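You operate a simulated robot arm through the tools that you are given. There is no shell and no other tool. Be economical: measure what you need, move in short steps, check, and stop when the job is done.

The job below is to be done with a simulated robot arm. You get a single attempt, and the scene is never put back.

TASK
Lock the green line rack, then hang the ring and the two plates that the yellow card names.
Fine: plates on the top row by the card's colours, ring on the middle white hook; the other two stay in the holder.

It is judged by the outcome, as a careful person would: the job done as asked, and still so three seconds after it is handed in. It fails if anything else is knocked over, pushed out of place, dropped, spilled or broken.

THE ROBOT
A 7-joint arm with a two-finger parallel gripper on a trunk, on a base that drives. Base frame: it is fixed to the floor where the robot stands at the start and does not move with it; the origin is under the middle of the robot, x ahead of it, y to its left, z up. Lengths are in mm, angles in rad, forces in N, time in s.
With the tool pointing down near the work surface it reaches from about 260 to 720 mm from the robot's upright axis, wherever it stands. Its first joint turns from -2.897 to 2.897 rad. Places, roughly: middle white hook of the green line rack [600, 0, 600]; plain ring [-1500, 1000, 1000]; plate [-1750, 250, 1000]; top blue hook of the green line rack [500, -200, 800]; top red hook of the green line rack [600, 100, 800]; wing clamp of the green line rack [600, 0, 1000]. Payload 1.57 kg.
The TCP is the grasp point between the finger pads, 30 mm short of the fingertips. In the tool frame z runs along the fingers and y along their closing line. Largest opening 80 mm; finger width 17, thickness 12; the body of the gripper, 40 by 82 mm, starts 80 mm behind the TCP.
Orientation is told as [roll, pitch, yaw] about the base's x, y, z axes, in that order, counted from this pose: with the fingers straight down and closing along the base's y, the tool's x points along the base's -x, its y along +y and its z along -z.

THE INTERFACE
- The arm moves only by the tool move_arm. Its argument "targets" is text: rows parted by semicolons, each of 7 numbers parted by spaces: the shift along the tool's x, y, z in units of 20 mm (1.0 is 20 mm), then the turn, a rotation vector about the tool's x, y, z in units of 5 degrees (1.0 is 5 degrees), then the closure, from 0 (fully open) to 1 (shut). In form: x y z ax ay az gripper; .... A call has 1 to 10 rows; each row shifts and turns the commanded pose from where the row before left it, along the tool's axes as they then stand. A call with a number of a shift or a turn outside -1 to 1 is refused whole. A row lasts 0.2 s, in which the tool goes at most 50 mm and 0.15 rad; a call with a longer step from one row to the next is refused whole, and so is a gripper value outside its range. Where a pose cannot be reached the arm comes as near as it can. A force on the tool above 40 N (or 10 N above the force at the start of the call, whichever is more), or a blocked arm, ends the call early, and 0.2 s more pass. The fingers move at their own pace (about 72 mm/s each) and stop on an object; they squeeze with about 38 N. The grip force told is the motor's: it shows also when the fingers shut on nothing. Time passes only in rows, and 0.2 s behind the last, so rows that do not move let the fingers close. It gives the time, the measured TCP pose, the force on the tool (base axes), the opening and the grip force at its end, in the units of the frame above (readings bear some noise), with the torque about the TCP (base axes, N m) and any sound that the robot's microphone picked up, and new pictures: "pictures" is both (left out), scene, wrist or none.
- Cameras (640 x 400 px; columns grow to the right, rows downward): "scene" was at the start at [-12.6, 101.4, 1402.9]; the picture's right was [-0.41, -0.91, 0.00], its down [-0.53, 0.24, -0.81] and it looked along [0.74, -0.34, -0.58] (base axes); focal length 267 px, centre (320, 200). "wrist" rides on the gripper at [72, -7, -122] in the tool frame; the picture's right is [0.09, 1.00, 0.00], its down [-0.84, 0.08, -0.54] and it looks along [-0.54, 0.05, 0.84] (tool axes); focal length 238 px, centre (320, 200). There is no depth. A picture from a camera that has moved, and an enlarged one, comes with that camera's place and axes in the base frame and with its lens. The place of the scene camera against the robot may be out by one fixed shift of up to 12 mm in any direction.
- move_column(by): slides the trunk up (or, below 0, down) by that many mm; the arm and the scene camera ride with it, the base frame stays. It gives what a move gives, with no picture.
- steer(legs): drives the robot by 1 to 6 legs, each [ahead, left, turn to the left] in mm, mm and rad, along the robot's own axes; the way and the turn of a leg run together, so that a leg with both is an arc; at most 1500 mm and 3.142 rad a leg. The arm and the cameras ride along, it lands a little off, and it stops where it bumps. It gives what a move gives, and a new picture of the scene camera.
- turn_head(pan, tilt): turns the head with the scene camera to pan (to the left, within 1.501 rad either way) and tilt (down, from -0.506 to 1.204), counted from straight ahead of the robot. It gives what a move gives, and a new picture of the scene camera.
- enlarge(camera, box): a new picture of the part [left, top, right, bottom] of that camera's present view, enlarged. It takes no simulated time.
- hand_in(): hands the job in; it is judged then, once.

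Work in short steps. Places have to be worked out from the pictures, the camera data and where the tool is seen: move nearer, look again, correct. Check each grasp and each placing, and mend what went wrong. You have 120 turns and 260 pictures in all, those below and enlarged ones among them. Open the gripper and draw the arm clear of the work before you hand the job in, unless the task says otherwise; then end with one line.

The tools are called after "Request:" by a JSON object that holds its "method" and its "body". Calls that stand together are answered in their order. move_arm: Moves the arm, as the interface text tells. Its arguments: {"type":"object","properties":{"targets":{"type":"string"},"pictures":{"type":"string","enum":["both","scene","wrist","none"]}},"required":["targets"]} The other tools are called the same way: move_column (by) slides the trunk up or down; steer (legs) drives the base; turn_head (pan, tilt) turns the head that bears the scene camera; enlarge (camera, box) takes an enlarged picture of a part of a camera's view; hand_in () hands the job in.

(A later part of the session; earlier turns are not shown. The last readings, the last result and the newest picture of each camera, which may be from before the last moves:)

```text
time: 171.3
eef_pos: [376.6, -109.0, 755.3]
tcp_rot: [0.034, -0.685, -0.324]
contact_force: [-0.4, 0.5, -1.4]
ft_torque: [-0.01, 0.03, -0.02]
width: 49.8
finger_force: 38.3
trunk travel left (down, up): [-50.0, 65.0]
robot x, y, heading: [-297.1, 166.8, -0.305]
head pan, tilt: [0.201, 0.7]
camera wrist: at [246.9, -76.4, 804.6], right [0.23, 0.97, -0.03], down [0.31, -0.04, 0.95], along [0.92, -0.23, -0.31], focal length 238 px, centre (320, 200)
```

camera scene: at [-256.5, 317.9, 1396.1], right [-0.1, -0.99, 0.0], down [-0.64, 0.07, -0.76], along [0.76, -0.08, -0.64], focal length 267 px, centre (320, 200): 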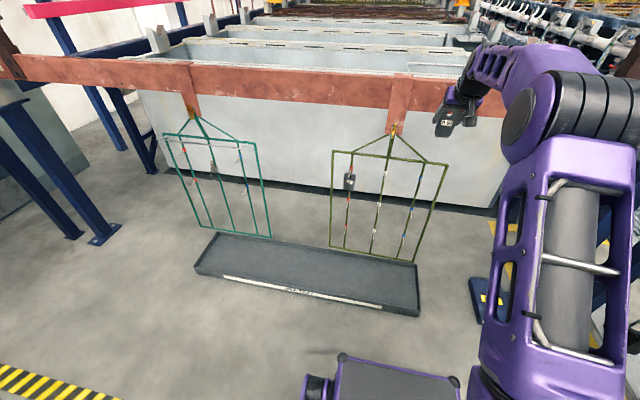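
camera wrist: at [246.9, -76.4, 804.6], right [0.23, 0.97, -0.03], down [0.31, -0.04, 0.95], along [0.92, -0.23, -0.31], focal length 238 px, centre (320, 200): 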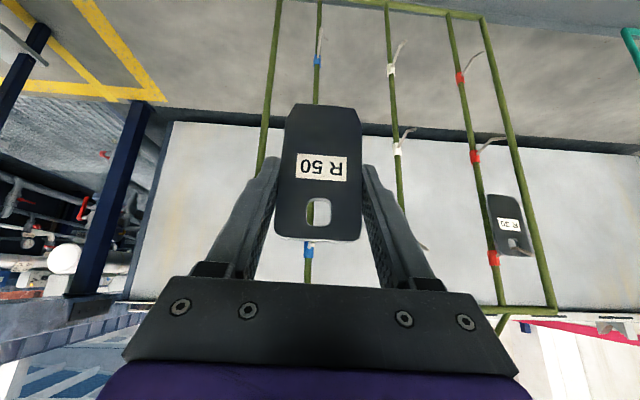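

Blue sleeve bears at lateral ≈8 against my 9.5. I drive the base 92 mm ahead.

Request:
{"method": "steer", "body": {"legs": [[92, 0, 0]]}}

Request:
{"method": "move_arm", "body": {"targets": "0 0 0 0 0 0 1", "pictures": "wrist"}}

Request:
{"method": "enlarge", "body": {"camera": "wrist", "box": [240, 170, 400, 290]}}

```text
time: 172.4
eef_pos: [463.9, -136.3, 755.3]
tcp_rot: [0.035, -0.683, -0.324]
contact_force: [-0.1, -0.2, -1.1]
ft_torque: [0.01, 0.0, -0.04]
width: 49.5
finger_force: 38.9
trunk travel left (down, up): [-50.0, 65.0]
robot x, y, heading: [-209.7, 142.0, -0.304]
head pan, tilt: [0.201, 0.7]
camera scene: at [-169.5, 290.5, 1396.0], right [-0.1, -0.99, 0.0], down [-0.64, 0.07, -0.76], along [0.76, -0.08, -0.64], focal length 267 px, centre (320, 200)
```

scene: 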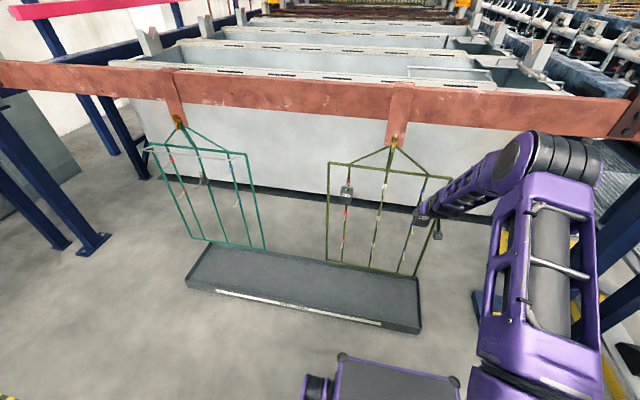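

```text
time: 172.8
eef_pos: [462.3, -136.1, 754.9]
tcp_rot: [0.033, -0.683, -0.323]
contact_force: [-1.2, 0.7, -1.4]
ft_torque: [0.03, 0.0, 0.0]
width: 49.7
finger_force: 37.9
trunk travel left (down, up): [-50.0, 65.0]
robot x, y, heading: [-209.5, 143.8, -0.309]
head pan, tilt: [0.201, 0.7]
camera wrist: at [333.8, -103.8, 804.6], right [0.23, 0.97, -0.03], down [0.31, -0.04, 0.95], along [0.92, -0.23, -0.31], focal length 238 px, centre (320, 200)
```

wrist: 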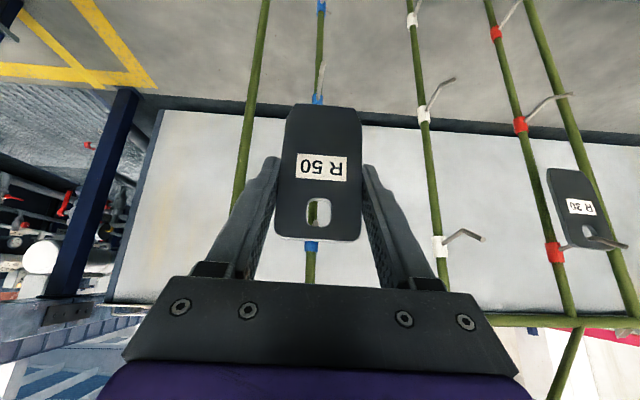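

```text
3.33 times, centred on (320, 230) of wrist
camera zoom: at [333.8, -103.8, 804.6], right [0.23, 0.97, -0.03], down [0.31, -0.04, 0.95], along [0.92, -0.23, -0.31], focal length 794 px, centre (320, 100)
```

zoom: 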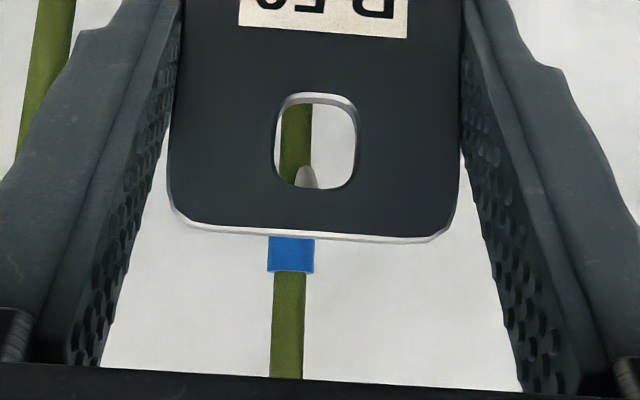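

Lateral is right. I advance 40 mm, raising 3 mm because the grip is slightly higher on this plate.

Request:
{"method": "move_arm", "body": {"targets": "-.55 -.03 .38 0 0 0 1;-.55 -.03 .38 0 0 0 1;-.53 0 .4 0 0 0 1;0 0 0 0 0 0 1", "pictures": "wrist"}}

Request:
{"method": "enlarge", "body": {"camera": "wrist", "box": [260, 180, 380, 270]}}

```text
time: 173.8
eef_pos: [501.5, -149.8, 759.0]
tcp_rot: [0.035, -0.685, -0.324]
contact_force: [0.3, 0.8, -1.2]
ft_torque: [-0.01, 0.01, 0.02]
width: 49.9
finger_force: 37.6
trunk travel left (down, up): [-50.0, 65.0]
robot x, y, heading: [-205.9, 142.3, -0.302]
head pan, tilt: [0.201, 0.7]
camera wrist: at [371.7, -116.8, 807.7], right [0.23, 0.97, -0.03], down [0.31, -0.04, 0.95], along [0.92, -0.23, -0.31], focal length 238 px, centre (320, 200)
```

wrist: 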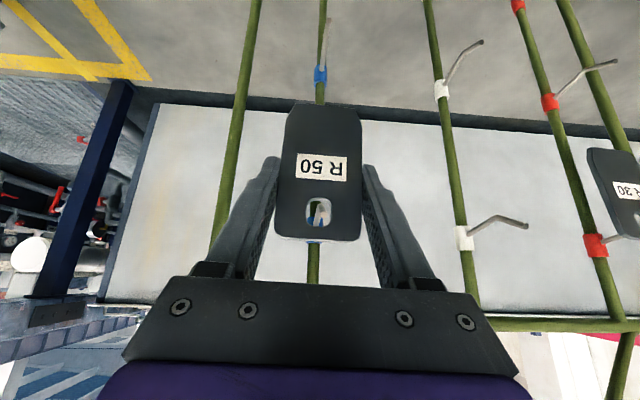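

```text
4.44 times, centred on (320, 225) of wrist
camera zoom: at [371.7, -116.8, 807.7], right [0.23, 0.97, -0.03], down [0.31, -0.04, 0.95], along [0.92, -0.23, -0.31], focal length 1059 px, centre (320, 89)
```

zoom: 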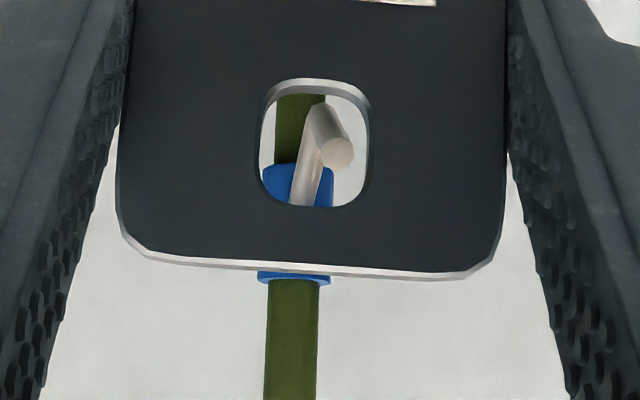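

The tip is in the hole, ~3 mm left of centre. I shift 2.5 mm left and slide on 38 mm, dropping 5 mm.

Request:
{"method": "move_arm", "body": {"targets": "0 .12 0 0 0 0 1;-.5 0 .41 0 0 0 1;-.46 0 .44 0 0 0 1;-.42 0 .48 0 0 0 1;0 0 0 0 0 0 1", "pictures": "wrist"}}

Request:
{"method": "enlarge", "body": {"camera": "wrist", "box": [260, 180, 380, 270]}}

```text
time: 175.0
eef_pos: [538.8, -158.6, 751.5]
tcp_rot: [0.035, -0.682, -0.325]
contact_force: [-4.2, 0.2, -10.1]
ft_torque: [0.04, -0.02, 0.01]
width: 49.9
finger_force: 38.2
trunk travel left (down, up): [-50.0, 65.0]
robot x, y, heading: [-205.8, 148.7, -0.3]
head pan, tilt: [0.201, 0.7]
camera wrist: at [408.3, -125.8, 802.4], right [0.23, 0.97, -0.03], down [0.31, -0.04, 0.95], along [0.92, -0.23, -0.31], focal length 238 px, centre (320, 200)
```

wrist: 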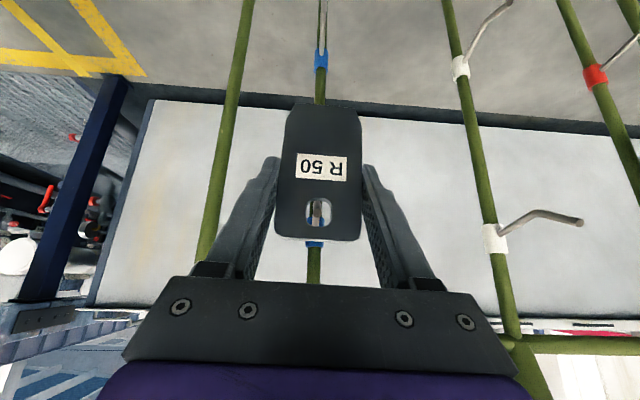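

```text
4.44 times, centred on (320, 225) of wrist
camera zoom: at [408.3, -125.8, 802.4], right [0.23, 0.97, -0.03], down [0.31, -0.04, 0.95], along [0.92, -0.23, -0.31], focal length 1059 px, centre (320, 89)
```

zoom: 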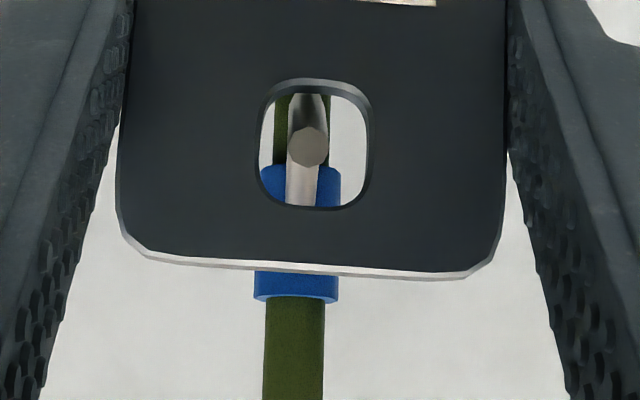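

A 10 N downward force shows the pin rides on the hole's lower edge; I lower in small steps to seat the top edge.

Request:
{"method": "move_arm", "body": {"targets": ".08 0 .1 0 0 0 1;.08 0 .1 0 0 0 1;.08 0 .1 0 0 0 1;.08 0 .1 0 0 0 1;0 0 0 0 0 0 1", "pictures": "wrist"}}

Request:
{"method": "enlarge", "body": {"camera": "wrist", "box": [260, 180, 380, 270]}}

```text
time: 176.2
eef_pos: [538.1, -157.4, 745.0]
tcp_rot: [0.034, -0.684, -0.323]
contact_force: [-0.4, 0.0, -1.7]
ft_torque: [-0.01, -0.01, -0.02]
width: 49.7
finger_force: 37.7
trunk travel left (down, up): [-50.0, 65.0]
robot x, y, heading: [-204.7, 139.4, -0.308]
head pan, tilt: [0.201, 0.7]
camera wrist: at [409.4, -125.8, 794.2], right [0.23, 0.97, -0.03], down [0.31, -0.04, 0.95], along [0.92, -0.23, -0.31], focal length 238 px, centre (320, 200)
```

wrist: 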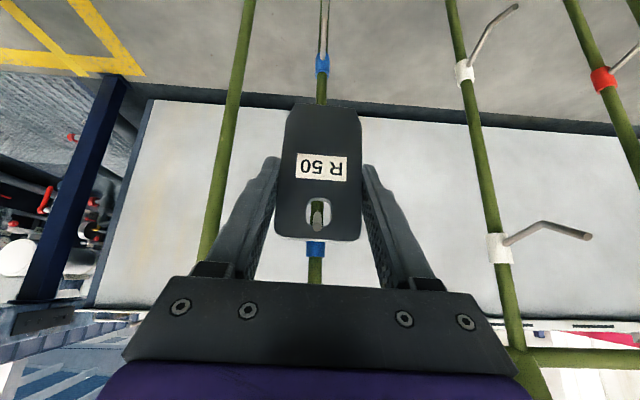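

```text
4.44 times, centred on (320, 225) of wrist
camera zoom: at [409.4, -125.8, 794.2], right [0.23, 0.97, -0.03], down [0.31, -0.04, 0.95], along [0.92, -0.23, -0.31], focal length 1059 px, centre (320, 89)
```

zoom: 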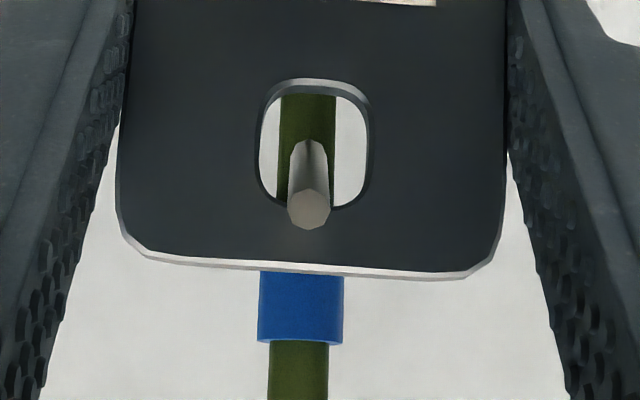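

Force is gone and the pin tip is now in front. I lower 3 mm more and open partly.

Request:
{"method": "move_arm", "body": {"targets": ".05 0 .06 0 0 0 1;.05 0 .06 0 0 0 1;0 0 0 0 0 0 .75;0 0 0 0 0 0 .25;0 0 0 0 0 0 .25", "pictures": "wrist"}}

Request:
{"method": "enlarge", "body": {"camera": "wrist", "box": [260, 180, 380, 270]}}

```text
time: 177.4
eef_pos: [537.7, -158.1, 740.9]
tcp_rot: [0.037, -0.683, -0.323]
contact_force: [0.1, 0.2, 0.3]
ft_torque: [0.02, -0.02, -0.01]
width: 60.0
finger_force: 0.1
trunk travel left (down, up): [-50.0, 65.0]
robot x, y, heading: [-208.9, 140.6, -0.305]
head pan, tilt: [0.201, 0.7]
camera wrist: at [409.1, -125.4, 790.9], right [0.23, 0.97, -0.03], down [0.31, -0.04, 0.95], along [0.92, -0.23, -0.31], focal length 238 px, centre (320, 200)
```

wrist: 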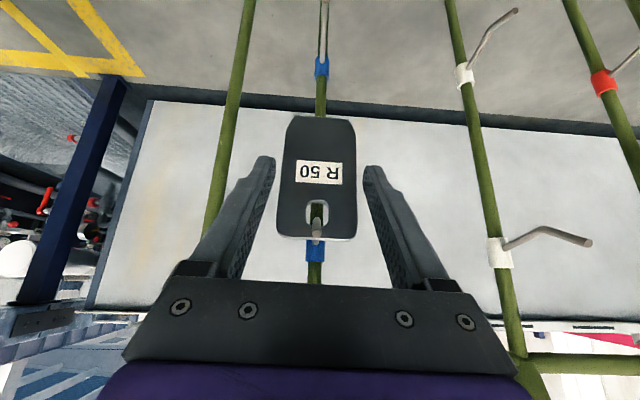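

```text
4.44 times, centred on (320, 225) of wrist
camera zoom: at [409.1, -125.4, 790.9], right [0.23, 0.97, -0.03], down [0.31, -0.04, 0.95], along [0.92, -0.23, -0.31], focal length 1059 px, centre (320, 89)
```

zoom: 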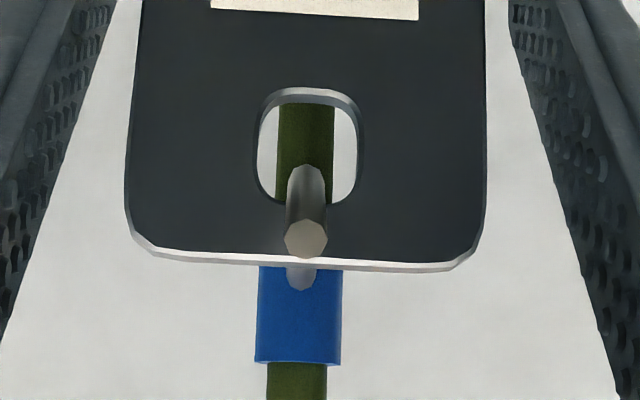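

R 50 hangs on the top blue hook. I withdraw straight back and then rise.

Request:
{"method": "move_arm", "body": {"targets": ".5 0 -.41 0 0 0 .25;.777 0 -.632 0 0 0 .25;.777 0 -.632 0 0 0 .25;.777 0 -.632 0 0 0 .25;.777 0 -.632 0 0 0 0;.777 0 -.632 0 0 0 0;.777 0 -.632 0 0 0 0", "pictures": "wrist"}}

Request:
{"method": "enlarge", "body": {"camera": "wrist", "box": [280, 60, 440, 180]}}

Request:
{"method": "move_arm", "body": {"targets": "-.63 0 -.77 0 0 0 0;-.63 0 -.77 0 0 0 0;-.63 0 -.77 0 0 0 0;-.63 0 -.77 0 0 0 0;-.63 0 -.77 0 0 0 0;-.63 0 -.77 0 0 0 0;-.63 0 -.77 0 0 0 0;-.63 0 -.77 0 0 0 0;-.63 0 -.77 0 0 0 0;-.63 0 -.77 0 0 0 0", "pictures": "wrist"}}

Request:
{"method": "enlarge", "body": {"camera": "wrist", "box": [280, 0, 440, 120]}}

```text
time: 179.0
eef_pos: [412.0, -119.3, 741.6]
tcp_rot: [0.032, -0.684, -0.324]
contact_force: [-0.1, 0.1, 0.1]
ft_torque: [-0.03, -0.02, 0.02]
width: 80.2
finger_force: 0.0
trunk travel left (down, up): [-50.0, 65.0]
robot x, y, heading: [-204.9, 140.3, -0.307]
head pan, tilt: [0.201, 0.7]
camera wrist: at [282.4, -86.1, 790.9], right [0.23, 0.97, -0.03], down [0.31, -0.04, 0.95], along [0.92, -0.23, -0.31], focal length 238 px, centre (320, 200)
```

wrist: 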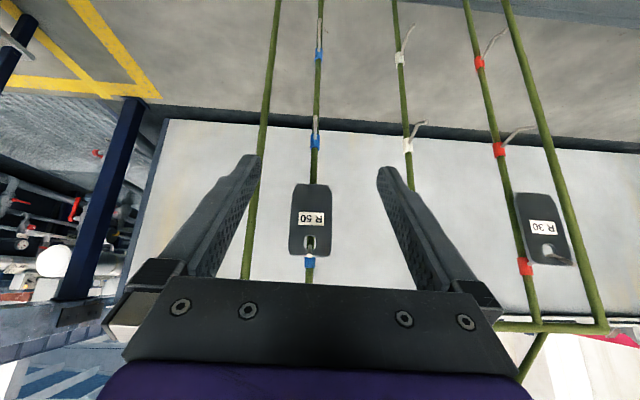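

```text
3.33 times, centred on (360, 120) of wrist
camera zoom: at [282.4, -86.1, 790.9], right [0.23, 0.97, -0.03], down [0.31, -0.04, 0.95], along [0.92, -0.23, -0.31], focal length 794 px, centre (187, 467)
```

zoom: 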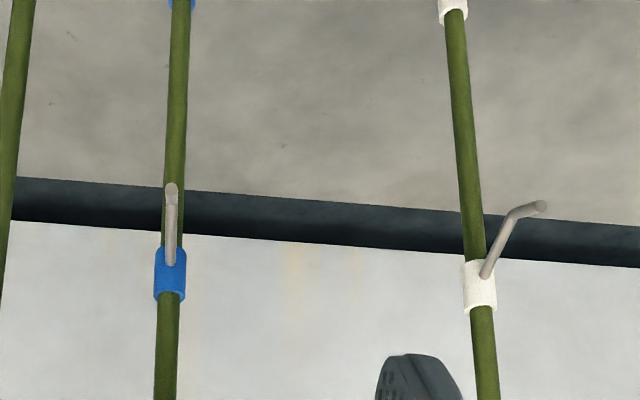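

```text
time: 181.2
eef_pos: [410.3, -123.4, 941.1]
tcp_rot: [0.033, -0.684, -0.323]
contact_force: [-0.7, -0.7, 0.0]
ft_torque: [0.01, 0.0, 0.01]
width: 80.3
finger_force: 0.0
trunk travel left (down, up): [-50.0, 65.0]
robot x, y, heading: [-208.8, 138.5, -0.301]
head pan, tilt: [0.201, 0.7]
camera wrist: at [280.7, -90.8, 990.0], right [0.23, 0.97, -0.03], down [0.31, -0.04, 0.95], along [0.92, -0.23, -0.31], focal length 238 px, centre (320, 200)
```

wrist: 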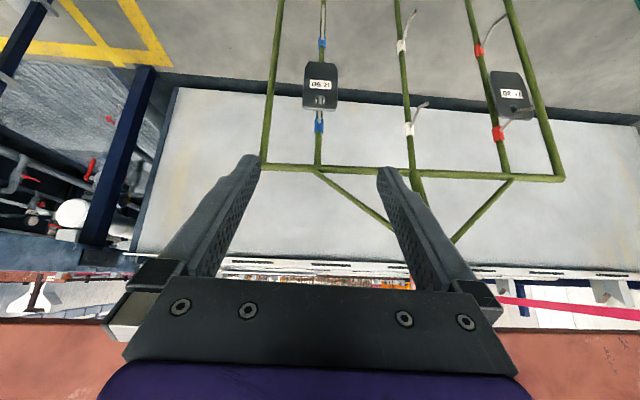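

```text
3.33 times, centred on (360, 60) of wrist
camera zoom: at [280.7, -90.8, 990.0], right [0.23, 0.97, -0.03], down [0.31, -0.04, 0.95], along [0.92, -0.23, -0.31], focal length 794 px, centre (187, 667)
```

zoom: 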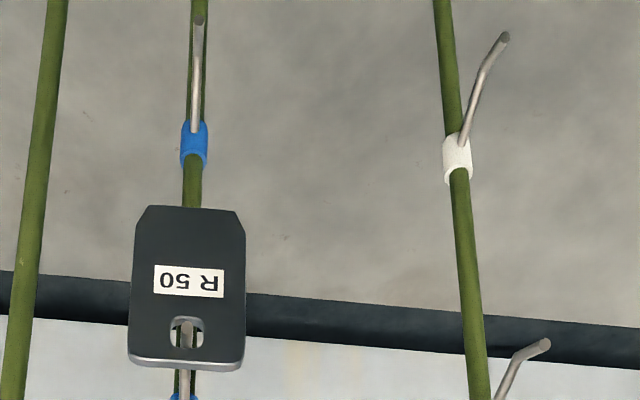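

White middle hook resolves to tip (560,-21,599), bend z 590, root (610,-36,598), lateral 148.5. I raise the arm and go for the ring.

Request:
{"method": "move_arm", "body": {"targets": "-.63 0 -.77 0 0 0 0;-.63 0 -.77 0 0 0 0;-.63 0 -.77 0 0 0 0;-.63 0 -.77 0 0 0 0;-.63 0 -.77 0 0 0 0;-.63 0 -.77 0 0 0 0", "pictures": "none"}}

Request:
{"method": "steer", "body": {"legs": [[-220, 0, 0], [0, 0, 3.13]]}}

```text
time: 182.6
eef_pos: [409.3, -127.5, 1060.7]
tcp_rot: [0.036, -0.684, -0.325]
contact_force: [0.6, -0.7, 0.1]
ft_torque: [0.0, -0.02, 0.01]
width: 80.0
finger_force: 0.0
trunk travel left (down, up): [-50.0, 65.0]
robot x, y, heading: [-207.4, 139.0, -0.305]
head pan, tilt: [0.201, 0.7]
```

```text
time: 191.7
eef_pos: [-1025.3, 490.1, 1060.2]
tcp_rot: [0.034, -0.684, 2.794]
contact_force: [0.6, 0.4, 0.4]
ft_torque: [0.01, -0.03, 0.01]
width: 79.9
finger_force: 0.1
trunk travel left (down, up): [-50.0, 65.0]
robot x, y, heading: [-417.2, 206.0, 2.812]
head pan, tilt: [0.201, 0.7]
camera scene: at [-461.3, 53.2, 1396.1], right [0.13, 0.99, 0.0], down [0.64, -0.08, -0.76], along [-0.76, 0.1, -0.64], focal length 267 px, centre (320, 200)
```

scene: 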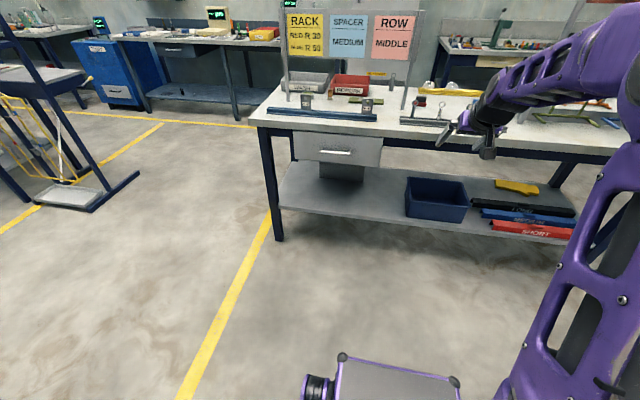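

Request:
{"method": "steer", "body": {"legs": [[290, -324, 0.01]]}}

Request:
{"method": "move_arm", "body": {"targets": "0 0 0 0 0 0 0", "pictures": "wrist"}}

```text
time: 195.5
eef_pos: [-1198.5, 889.4, 1059.9]
tcp_rot: [0.034, -0.685, 2.805]
contact_force: [0.1, 1.0, 0.4]
ft_torque: [0.0, -0.03, 0.01]
width: 79.8
finger_force: 0.1
trunk travel left (down, up): [-50.0, 65.0]
robot x, y, heading: [-583.8, 609.3, 2.828]
head pan, tilt: [0.201, 0.7]
camera scene: at [-631.2, 457.9, 1396.0], right [0.12, 0.99, 0.0], down [0.64, -0.08, -0.76], along [-0.76, 0.09, -0.64], focal length 267 px, centre (320, 200)
```

scene: 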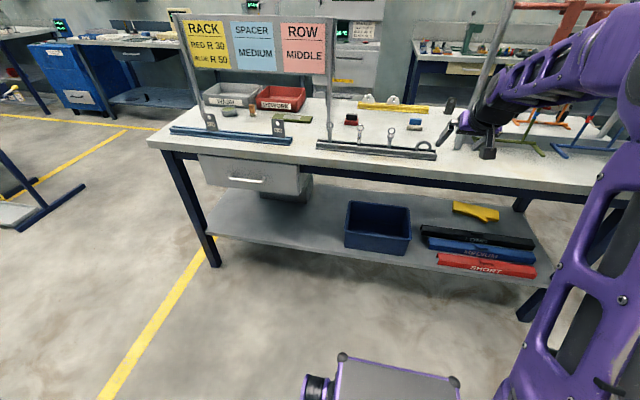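

```text
time: 195.9
eef_pos: [-1198.3, 888.0, 1059.7]
tcp_rot: [0.035, -0.685, 2.803]
contact_force: [-0.8, 0.2, 0.3]
ft_torque: [0.01, 0.0, 0.03]
width: 80.0
finger_force: 0.0
trunk travel left (down, up): [-50.0, 65.0]
robot x, y, heading: [-589.7, 612.2, 2.821]
head pan, tilt: [0.201, 0.7]
camera wrist: at [-1070.3, 855.9, 1109.1], right [-0.24, -0.97, -0.03], down [-0.31, 0.05, 0.95], along [-0.92, 0.24, -0.31], focal length 238 px, centre (320, 200)
```

wrist: 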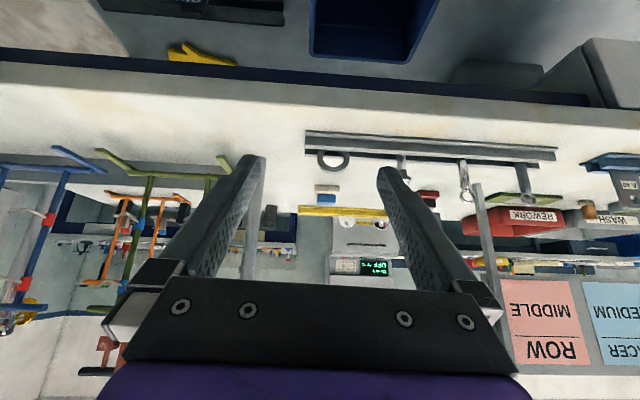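

Request:
{"method": "enlarge", "body": {"camera": "wrist", "box": [290, 110, 420, 210]}}

Request:
{"method": "enlarge", "body": {"camera": "scene", "box": [310, 90, 470, 190]}}

```text
4.00 times, centred on (355, 160) of wrist
camera zoom: at [-1070.3, 855.9, 1109.1], right [-0.24, -0.97, -0.03], down [-0.31, 0.05, 0.95], along [-0.92, 0.24, -0.31], focal length 953 px, centre (180, 360)
```

zoom: 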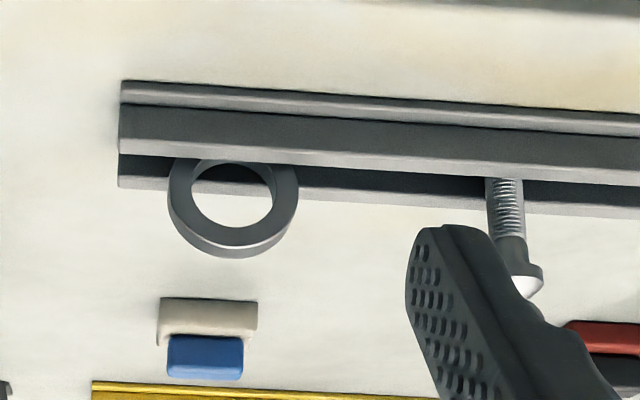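

```text
4.00 times, centred on (390, 140) of scene
camera zoom: at [-631.2, 458.0, 1396.1], right [0.12, 0.99, 0.0], down [0.64, -0.08, -0.76], along [-0.76, 0.09, -0.64], focal length 1067 px, centre (40, 440)
```

zoom: 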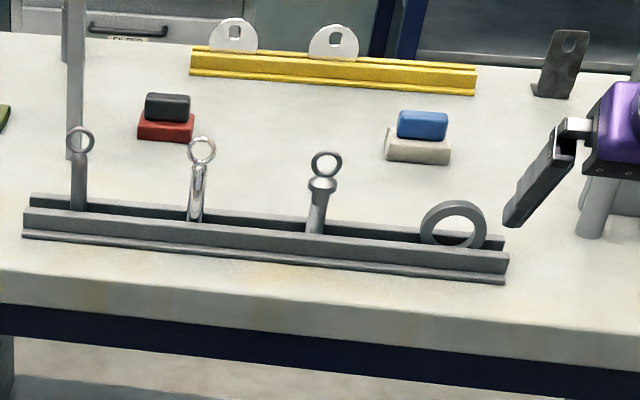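

The plain ring is at about (-1446,933,911), outer Ø ≈58 mm. I drive 140 mm nearer.

Request:
{"method": "steer", "body": {"legs": [[140, 0, 0]]}}

Request:
{"method": "move_arm", "body": {"targets": "0 0 0 0 0 0 0", "pictures": "wrist"}}

Request:
{"method": "enlarge", "body": {"camera": "wrist", "box": [240, 60, 400, 180]}}

```text
time: 197.2
eef_pos: [-1329.9, 932.7, 1059.7]
tcp_rot: [0.034, -0.684, 2.805]
contact_force: [0.1, 0.2, 0.4]
ft_torque: [-0.01, 0.02, -0.03]
width: 79.9
finger_force: 0.0
trunk travel left (down, up): [-50.0, 65.0]
robot x, y, heading: [-715.8, 650.9, 2.822]
head pan, tilt: [0.201, 0.7]
camera scene: at [-762.2, 501.4, 1396.0], right [0.12, 0.99, 0.0], down [0.64, -0.08, -0.77], along [-0.76, 0.09, -0.64], focal length 267 px, centre (320, 200)
```

scene: 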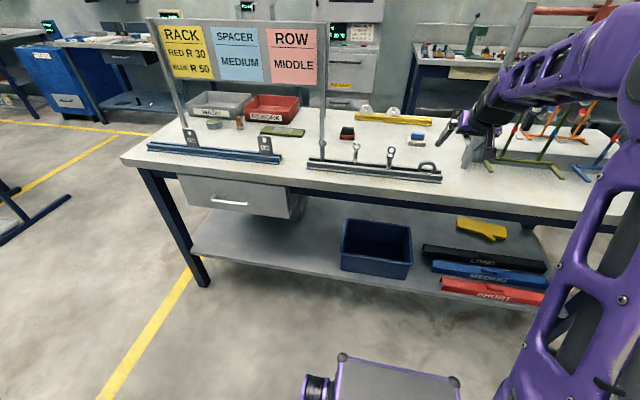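

```text
time: 197.6
eef_pos: [-1329.6, 932.2, 1059.7]
tcp_rot: [0.035, -0.685, 2.803]
contact_force: [0.3, 0.3, 1.2]
ft_torque: [-0.03, -0.03, 0.03]
width: 79.7
finger_force: 0.0
trunk travel left (down, up): [-50.0, 65.0]
robot x, y, heading: [-716.6, 653.7, 2.821]
head pan, tilt: [0.201, 0.7]
camera wrist: at [-1201.2, 899.7, 1109.1], right [-0.24, -0.97, -0.03], down [-0.31, 0.05, 0.95], along [-0.92, 0.24, -0.31], focal length 238 px, centre (320, 200)
```

wrist: 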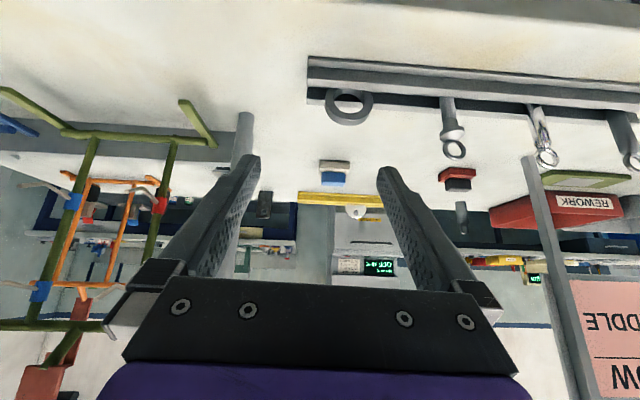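

```text
3.33 times, centred on (320, 120) of wrist
camera zoom: at [-1201.2, 899.7, 1109.1], right [-0.24, -0.97, -0.03], down [-0.31, 0.05, 0.95], along [-0.92, 0.24, -0.31], focal length 794 px, centre (320, 467)
```

zoom: 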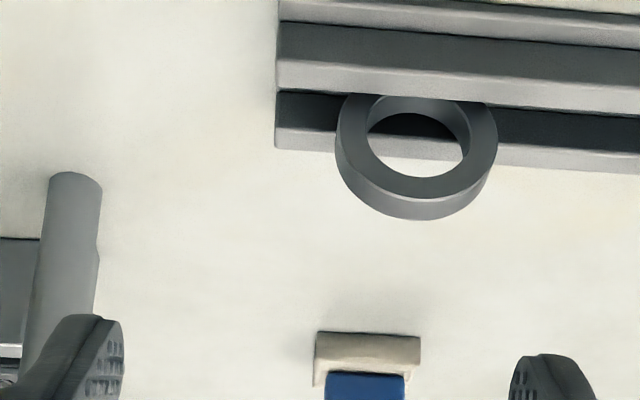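

Two wrist views put the ring's front-face centre at (-1425,927.5,915), Ø55. I align and come to 50 mm short along the tool axis.

Request:
{"method": "move_arm", "body": {"targets": ".37 .75 .3 0 0 0 0;.37 .75 .3 0 0 0 0;0 0 .9 0 0 0 0;0 0 .9 0 0 0 0;0 0 .9 0 0 0 0;0 0 .9 0 0 0 0;0 0 .9 0 0 0 0", "pictures": "wrist"}}

Request:
{"method": "enlarge", "body": {"camera": "wrist", "box": [240, 80, 400, 200]}}

Request:
{"method": "enlarge", "body": {"camera": "scene", "box": [370, 100, 530, 200]}}

```text
time: 199.2
eef_pos: [-1390.1, 918.9, 972.4]
tcp_rot: [0.034, -0.686, 2.802]
contact_force: [-0.5, -0.2, 0.3]
ft_torque: [0.02, 0.02, 0.01]
width: 80.5
finger_force: 0.1
trunk travel left (down, up): [-50.0, 65.0]
robot x, y, heading: [-716.9, 651.9, 2.819]
head pan, tilt: [0.201, 0.7]
camera wrist: at [-1261.7, 885.6, 1021.8], right [-0.24, -0.97, -0.03], down [-0.31, 0.05, 0.95], along [-0.92, 0.24, -0.31], focal length 238 px, centre (320, 200)
```

wrist: 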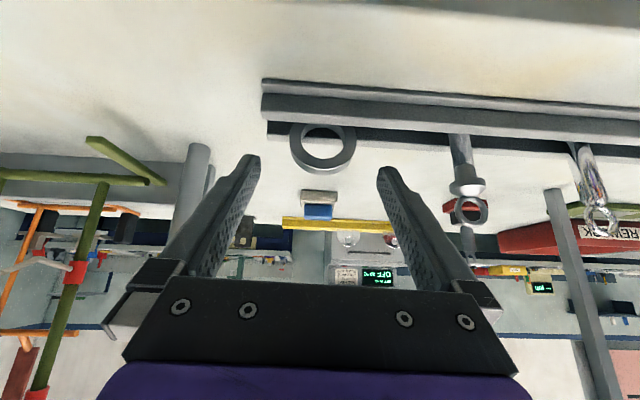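

```text
3.33 times, centred on (320, 140) of wrist
camera zoom: at [-1261.7, 885.6, 1021.8], right [-0.24, -0.97, -0.03], down [-0.31, 0.05, 0.95], along [-0.92, 0.24, -0.31], focal length 794 px, centre (320, 400)
```

zoom: 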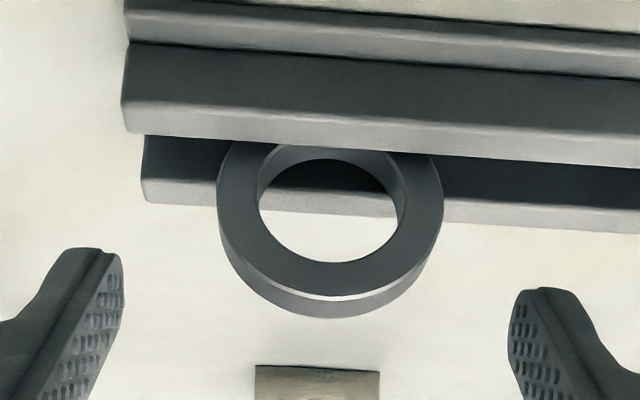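

```text
4.00 times, centred on (450, 150) of scene
camera zoom: at [-762.2, 501.3, 1396.1], right [0.12, 0.99, 0.0], down [0.64, -0.08, -0.77], along [-0.76, 0.09, -0.64], focal length 1067 px, centre (-200, 400)
```

zoom: 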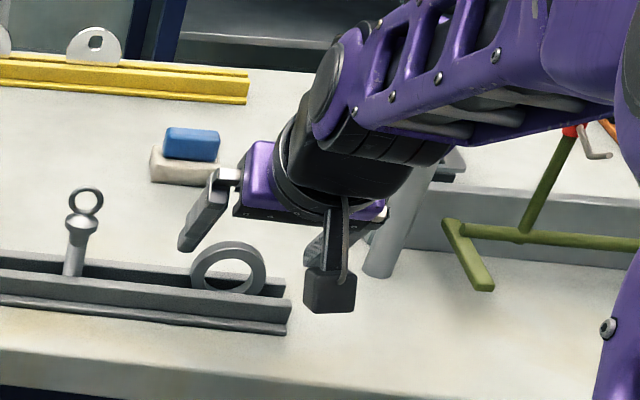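

The prediction is confirmed. I advance the last 51 mm and close on the ring's outer sides.

Request:
{"method": "move_arm", "body": {"targets": ".02 .09 .85 0 0 0 0;0 0 .85 0 0 0 0;0 0 .84 0 0 0 0;0 0 0 0 0 0 0", "pictures": "wrist"}}

Request:
{"method": "enlarge", "body": {"camera": "wrist", "box": [240, 80, 400, 200]}}

Request:
{"method": "enlarge", "body": {"camera": "scene", "box": [370, 120, 490, 210]}}

```text
time: 200.2
eef_pos: [-1421.6, 926.6, 933.4]
tcp_rot: [0.035, -0.683, 2.803]
contact_force: [0.4, 0.3, 0.3]
ft_torque: [0.0, -0.02, -0.01]
width: 80.1
finger_force: 0.1
trunk travel left (down, up): [-50.0, 65.0]
robot x, y, heading: [-715.1, 654.9, 2.822]
head pan, tilt: [0.201, 0.7]
camera wrist: at [-1293.3, 892.8, 982.2], right [-0.24, -0.97, -0.03], down [-0.31, 0.05, 0.95], along [-0.92, 0.24, -0.31], focal length 238 px, centre (320, 200)
```

wrist: 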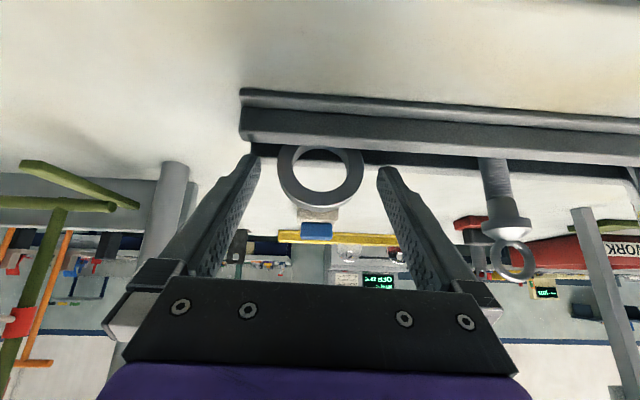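

```text
3.33 times, centred on (320, 140) of wrist
camera zoom: at [-1293.3, 892.8, 982.2], right [-0.24, -0.97, -0.03], down [-0.31, 0.05, 0.95], along [-0.92, 0.24, -0.31], focal length 794 px, centre (320, 400)
```

zoom: 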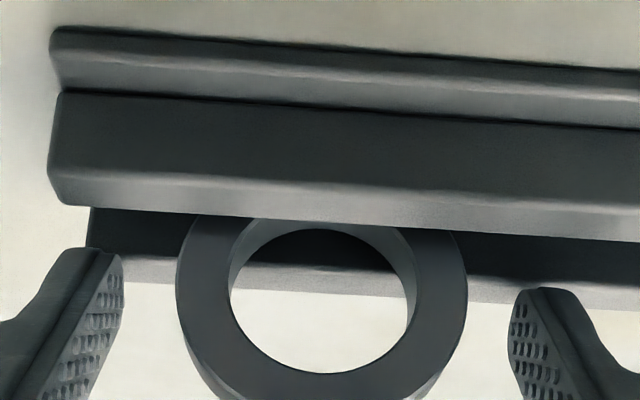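

```text
4.44 times, centred on (430, 165) of scene
camera zoom: at [-762.4, 501.4, 1396.1], right [0.12, 0.99, 0.0], down [0.64, -0.08, -0.76], along [-0.76, 0.09, -0.64], focal length 1185 px, centre (-169, 356)
```

zoom: 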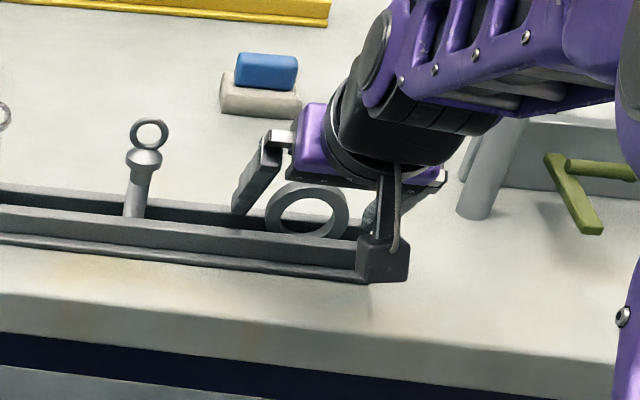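

The fingers straddle the ring. I close.

Request:
{"method": "move_arm", "body": {"targets": "0 .04 0 0 0 0 .3;0 0 0 0 0 0 .6;0 0 0 0 0 0 1;0 0 0 0 0 0 1;0 0 0 0 0 0 1", "pictures": "wrist"}}

Request:
{"method": "enlarge", "body": {"camera": "wrist", "box": [240, 100, 400, 220]}}

Request:
{"method": "enlarge", "body": {"camera": "scene", "box": [370, 120, 490, 210]}}

```text
time: 201.4
eef_pos: [-1422.2, 925.2, 933.6]
tcp_rot: [0.035, -0.683, 2.803]
contact_force: [0.2, -0.1, -0.3]
ft_torque: [0.05, -0.02, -0.01]
width: 54.9
finger_force: 38.3
trunk travel left (down, up): [-50.0, 65.0]
robot x, y, heading: [-718.4, 656.5, 2.827]
head pan, tilt: [0.201, 0.7]
camera wrist: at [-1293.4, 892.1, 982.2], right [-0.24, -0.97, -0.03], down [-0.31, 0.05, 0.95], along [-0.92, 0.24, -0.31], focal length 238 px, centre (320, 200)
```

wrist: 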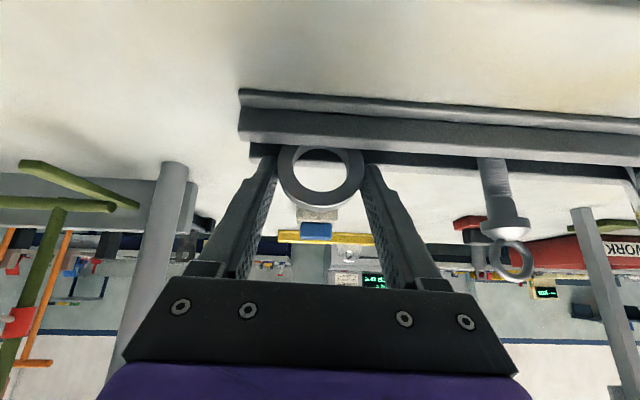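

```text
3.33 times, centred on (320, 160) of wrist
camera zoom: at [-1293.4, 892.1, 982.2], right [-0.24, -0.97, -0.03], down [-0.31, 0.05, 0.95], along [-0.92, 0.24, -0.31], focal length 794 px, centre (320, 333)
```

zoom: 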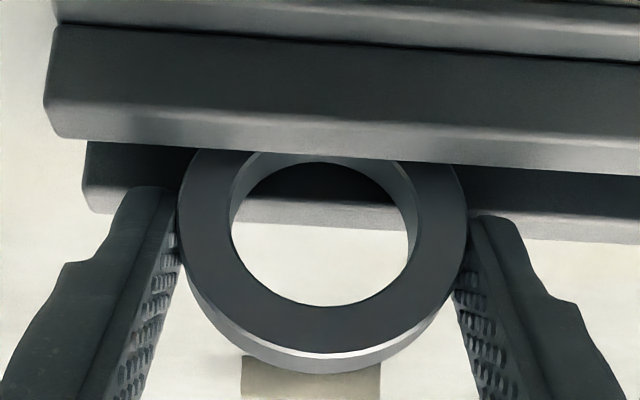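

```text
4.44 times, centred on (430, 165) of scene
camera zoom: at [-762.3, 501.4, 1396.1], right [0.12, 0.99, 0.0], down [0.64, -0.08, -0.76], along [-0.76, 0.09, -0.64], focal length 1185 px, centre (-169, 356)
```

zoom: 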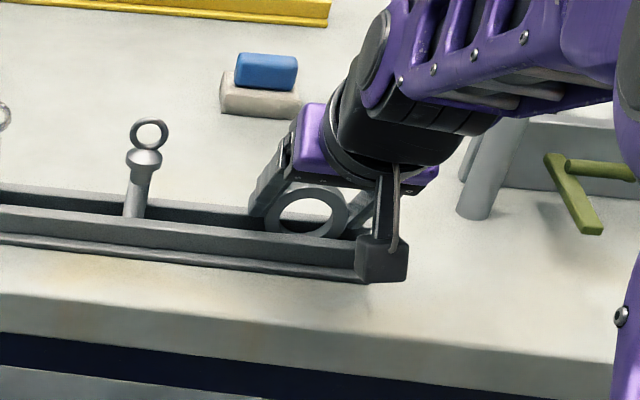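

Gripped at 54.9 mm, close to the full diameter. I lift slowly at first, then check.

Request:
{"method": "move_arm", "body": {"targets": "-.16 0 -.19 0 0 0 1;-.32 0 -.39 0 0 0 1;-.32 0 -.39 0 0 0 1;-.63 0 -.77 0 0 0 1;-.63 0 -.77 0 0 0 1;-.63 0 -.77 0 0 0 1;-.63 0 -.77 0 0 0 1;-.63 0 -.77 0 0 0 1", "pictures": "wrist"}}

Request:
{"method": "enlarge", "body": {"camera": "wrist", "box": [240, 100, 400, 220]}}

```text
time: 203.2
eef_pos: [-1420.1, 928.2, 1057.0]
tcp_rot: [0.035, -0.684, 2.802]
contact_force: [0.0, 0.2, -2.2]
ft_torque: [-0.05, -0.02, -0.01]
width: 54.7
finger_force: 38.4
trunk travel left (down, up): [-50.0, 65.0]
robot x, y, heading: [-715.6, 656.1, 2.821]
head pan, tilt: [0.201, 0.7]
camera wrist: at [-1292.1, 894.8, 1106.4], right [-0.24, -0.97, -0.03], down [-0.31, 0.05, 0.95], along [-0.92, 0.24, -0.31], focal length 238 px, centre (320, 200)
```

wrist: 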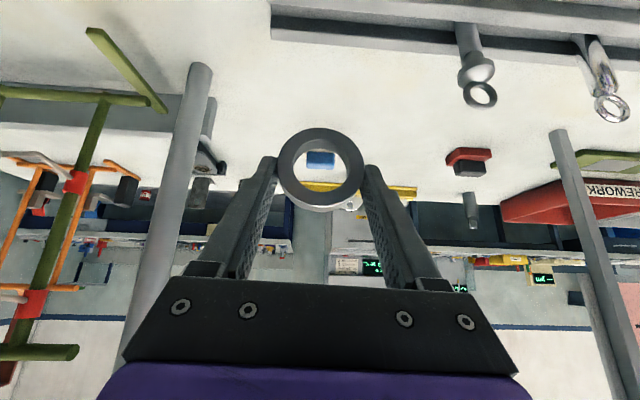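

```text
3.33 times, centred on (320, 160) of wrist
camera zoom: at [-1292.1, 894.8, 1106.4], right [-0.24, -0.97, -0.03], down [-0.31, 0.05, 0.95], along [-0.92, 0.24, -0.31], focal length 794 px, centre (320, 333)
```

zoom: 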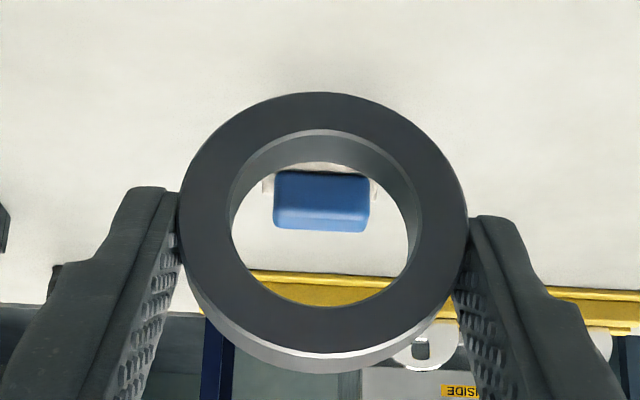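

The ring is held securely. I back out and turn to the rack again.

Request:
{"method": "steer", "body": {"legs": [[-300, 0, 0], [0, 0, -3.13]]}}

```text
time: 212.8
eef_pos: [273.7, 301.0, 1056.8]
tcp_rot: [0.036, -0.684, -0.321]
contact_force: [-0.7, 0.2, -2.3]
ft_torque: [-0.03, 0.0, 0.02]
width: 54.8
finger_force: 37.7
trunk travel left (down, up): [-50.0, 65.0]
robot x, y, heading: [-435.8, 563.5, -0.303]
head pan, tilt: [0.201, 0.7]
camera scene: at [-395.9, 710.8, 1396.1], right [-0.1, -0.99, 0.0], down [-0.64, 0.07, -0.76], along [0.76, -0.08, -0.64], focal length 267 px, centre (320, 200)
```

scene: 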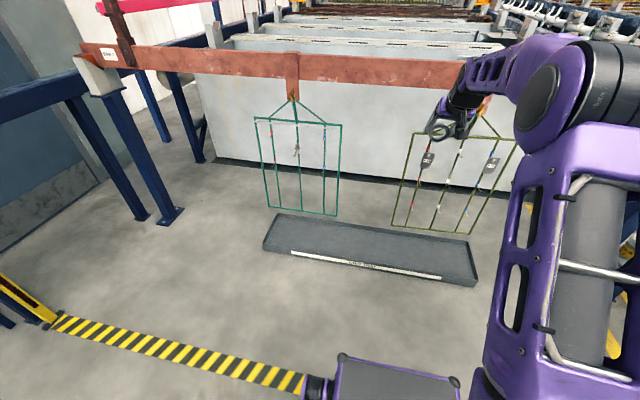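

Request:
{"method": "steer", "body": {"legs": [[265, -223, 0]]}}

```text
time: 215.5
eef_pos: [458.8, 10.7, 1058.1]
tcp_rot: [0.035, -0.685, -0.318]
contact_force: [-0.5, -0.1, -1.5]
ft_torque: [0.02, 0.02, -0.04]
width: 55.0
finger_force: 37.8
trunk travel left (down, up): [-50.0, 65.0]
robot x, y, heading: [-248.0, 271.6, -0.305]
head pan, tilt: [0.201, 0.7]
camera scene: at [-212.0, 419.9, 1396.0], right [-0.1, -1.0, 0.0], down [-0.64, 0.06, -0.76], along [0.76, -0.08, -0.64], focal length 267 px, centre (320, 200)
```

scene: 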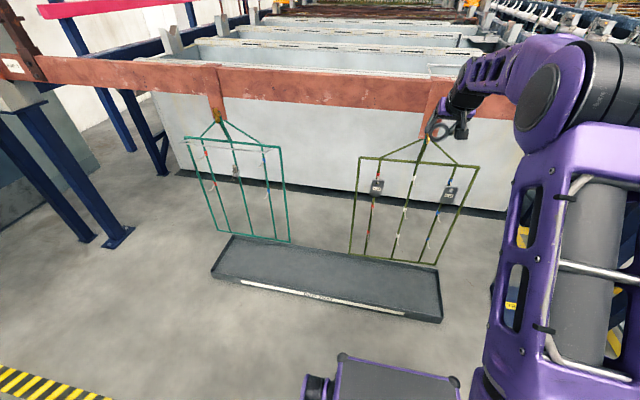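

Lateral is 148.3, right on. I lower the ring toward hook height in stages.

Request:
{"method": "move_arm", "body": {"targets": ".7 -.025 .72 0 0 0 1;.7 -.025 .72 0 0 0 1;.7 -.025 .72 0 0 0 1;.7 -.025 .72 0 0 0 1;.7 -.025 .72 0 0 0 1;.7 -.025 .72 0 0 0 1;.7 -.025 .72 0 0 0 1;.7 -.025 .72 0 0 0 1;.7 -.025 .72 0 0 0 1;.7 -.025 .72 0 0 0 1", "pictures": "none"}}

Request:
{"method": "move_arm", "body": {"targets": ".7 -.025 .72 0 0 0 1;.7 -.025 .72 0 0 0 1;.7 -.025 .72 0 0 0 1;.7 -.025 .72 0 0 0 1;.7 -.025 .72 0 0 0 1;.7 -.025 .72 0 0 0 1;.7 -.025 .72 0 0 0 1;.7 -.025 .72 0 0 0 1;.7 -.025 .72 0 0 0 1", "pictures": "wrist"}}

```text
time: 217.7
eef_pos: [442.1, 17.9, 855.9]
tcp_rot: [0.035, -0.685, -0.318]
contact_force: [-0.2, -0.6, -0.4]
ft_torque: [0.0, 0.02, 0.0]
width: 55.0
finger_force: 38.4
trunk travel left (down, up): [-50.0, 65.0]
robot x, y, heading: [-252.7, 268.8, -0.301]
head pan, tilt: [0.201, 0.7]
```

```text
time: 219.7
eef_pos: [428.3, 22.7, 677.4]
tcp_rot: [0.035, -0.685, -0.318]
contact_force: [-0.2, -0.6, -0.8]
ft_torque: [-0.04, 0.02, -0.05]
width: 54.8
finger_force: 37.9
trunk travel left (down, up): [-50.0, 65.0]
robot x, y, heading: [-249.7, 269.0, -0.301]
head pan, tilt: [0.201, 0.7]
camera wrist: at [298.5, 53.7, 726.1], right [0.22, 0.97, -0.03], down [0.31, -0.04, 0.95], along [0.93, -0.22, -0.31], focal length 238 px, centre (320, 200)
```

wrist: 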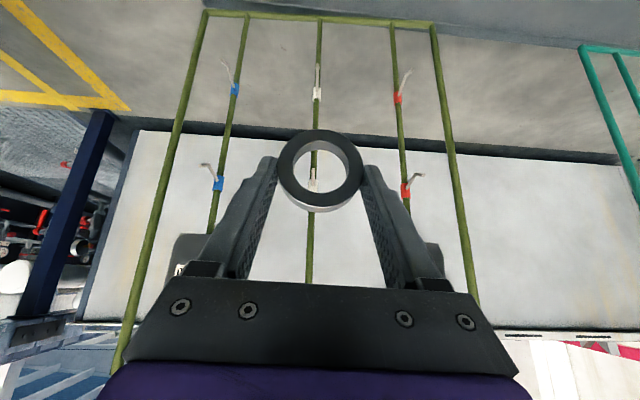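

The hook shows through the ring. I lower the last 60 mm, then drive ahead 90 mm.

Request:
{"method": "move_arm", "body": {"targets": ".65 -.06 .76 0 0 0 1;.65 -.06 .76 0 0 0 1;.65 -.06 .76 0 0 0 1;0 0 0 0 0 0 1", "pictures": "none"}}

Request:
{"method": "steer", "body": {"legs": [[88, 0, 0]]}}

Request:
{"method": "move_arm", "body": {"targets": "0 0 0 0 0 0 1", "pictures": "wrist"}}

Request:
{"method": "enlarge", "body": {"camera": "wrist", "box": [240, 100, 400, 220]}}

```text
time: 220.7
eef_pos: [426.5, 20.4, 617.1]
tcp_rot: [0.034, -0.683, -0.319]
contact_force: [1.1, 1.1, -1.7]
ft_torque: [-0.01, 0.02, -0.02]
width: 54.9
finger_force: 37.9
trunk travel left (down, up): [-50.0, 65.0]
robot x, y, heading: [-251.0, 269.2, -0.298]
head pan, tilt: [0.201, 0.7]
```

```text
time: 221.8
eef_pos: [509.6, -4.3, 617.1]
tcp_rot: [0.035, -0.684, -0.319]
contact_force: [-0.1, 0.4, -1.5]
ft_torque: [0.0, -0.01, -0.01]
width: 54.6
finger_force: 38.3
trunk travel left (down, up): [-50.0, 65.0]
robot x, y, heading: [-168.1, 244.9, -0.303]
head pan, tilt: [0.201, 0.7]
camera scene: at [-129.1, 394.3, 1396.0], right [-0.1, -1.0, 0.0], down [-0.64, 0.06, -0.76], along [0.76, -0.08, -0.64], focal length 267 px, centre (320, 200)
```

scene: 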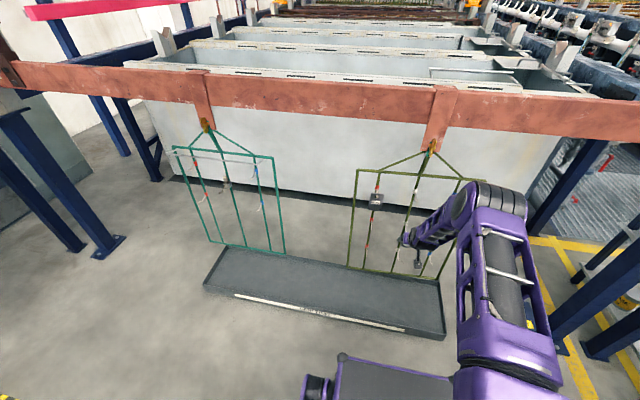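

```text
time: 222.2
eef_pos: [508.8, -5.3, 616.8]
tcp_rot: [0.034, -0.683, -0.319]
contact_force: [-0.3, -0.4, -0.6]
ft_torque: [-0.02, 0.0, -0.03]
width: 54.7
finger_force: 37.5
trunk travel left (down, up): [-50.0, 65.0]
robot x, y, heading: [-161.4, 244.3, -0.298]
head pan, tilt: [0.201, 0.7]
camera wrist: at [379.0, 26.4, 665.9], right [0.22, 0.97, -0.03], down [0.31, -0.04, 0.95], along [0.92, -0.22, -0.31], focal length 238 px, centre (320, 200)
```

wrist: 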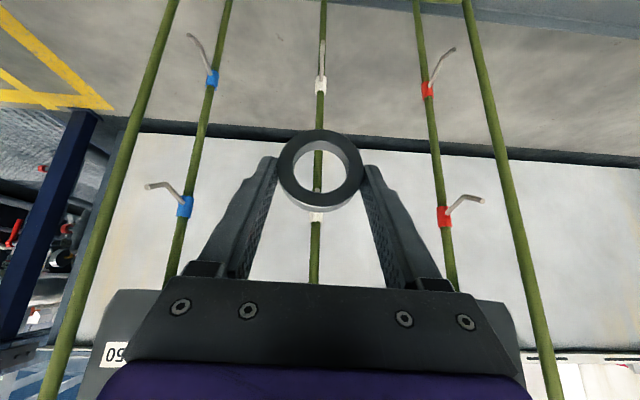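

```text
3.33 times, centred on (320, 160) of wrist
camera zoom: at [379.0, 26.4, 665.9], right [0.22, 0.97, -0.03], down [0.31, -0.04, 0.95], along [0.92, -0.22, -0.31], focal length 794 px, centre (320, 333)
```

zoom: 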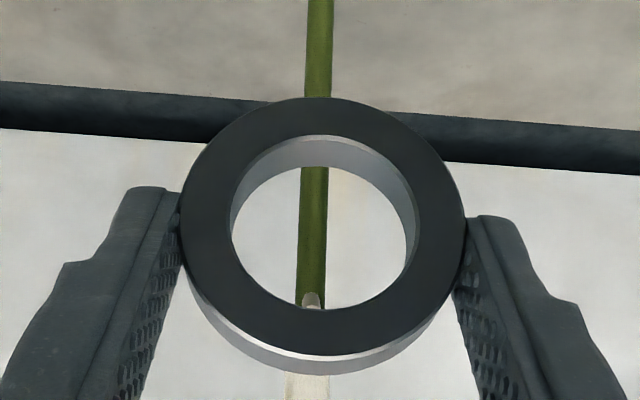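

The ring will centre on the pin tip as it advances. I advance 76 mm along the rack normal.

Request:
{"method": "move_arm", "body": {"targets": "-.738 0 .6 0 0 0 1;-.738 0 .6 0 0 0 1;-.738 0 .6 0 0 0 1;0 0 0 0 0 0 1", "pictures": "wrist"}}

Request:
{"method": "enlarge", "body": {"camera": "wrist", "box": [240, 100, 400, 220]}}

```text
time: 223.2
eef_pos: [563.6, -22.5, 616.9]
tcp_rot: [0.035, -0.685, -0.318]
contact_force: [1.0, 0.1, -0.6]
ft_torque: [0.01, -0.01, -0.01]
width: 54.8
finger_force: 37.8
trunk travel left (down, up): [-50.0, 65.0]
robot x, y, heading: [-165.4, 247.8, -0.297]
head pan, tilt: [0.201, 0.7]
camera wrist: at [433.8, 9.7, 666.2], right [0.22, 0.97, -0.03], down [0.31, -0.04, 0.95], along [0.92, -0.22, -0.31], focal length 238 px, centre (320, 200)
```

wrist: 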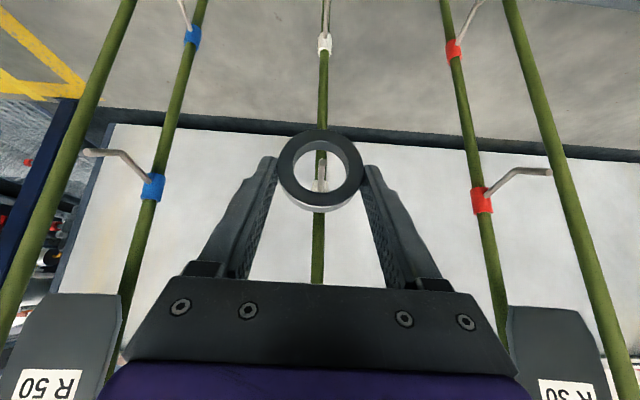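

```text
3.33 times, centred on (320, 160) of wrist
camera zoom: at [433.8, 9.7, 666.2], right [0.22, 0.97, -0.03], down [0.31, -0.04, 0.95], along [0.92, -0.22, -0.31], focal length 794 px, centre (320, 333)
```

zoom: 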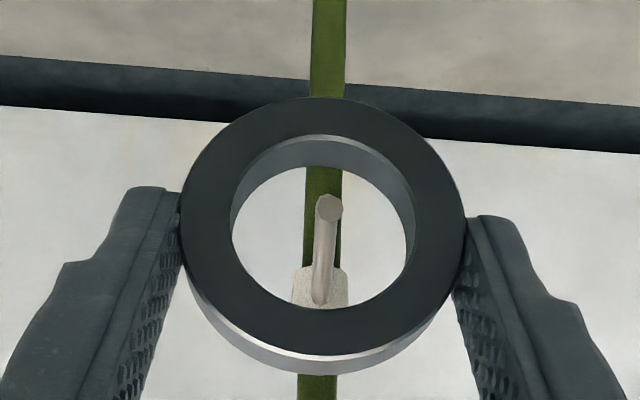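

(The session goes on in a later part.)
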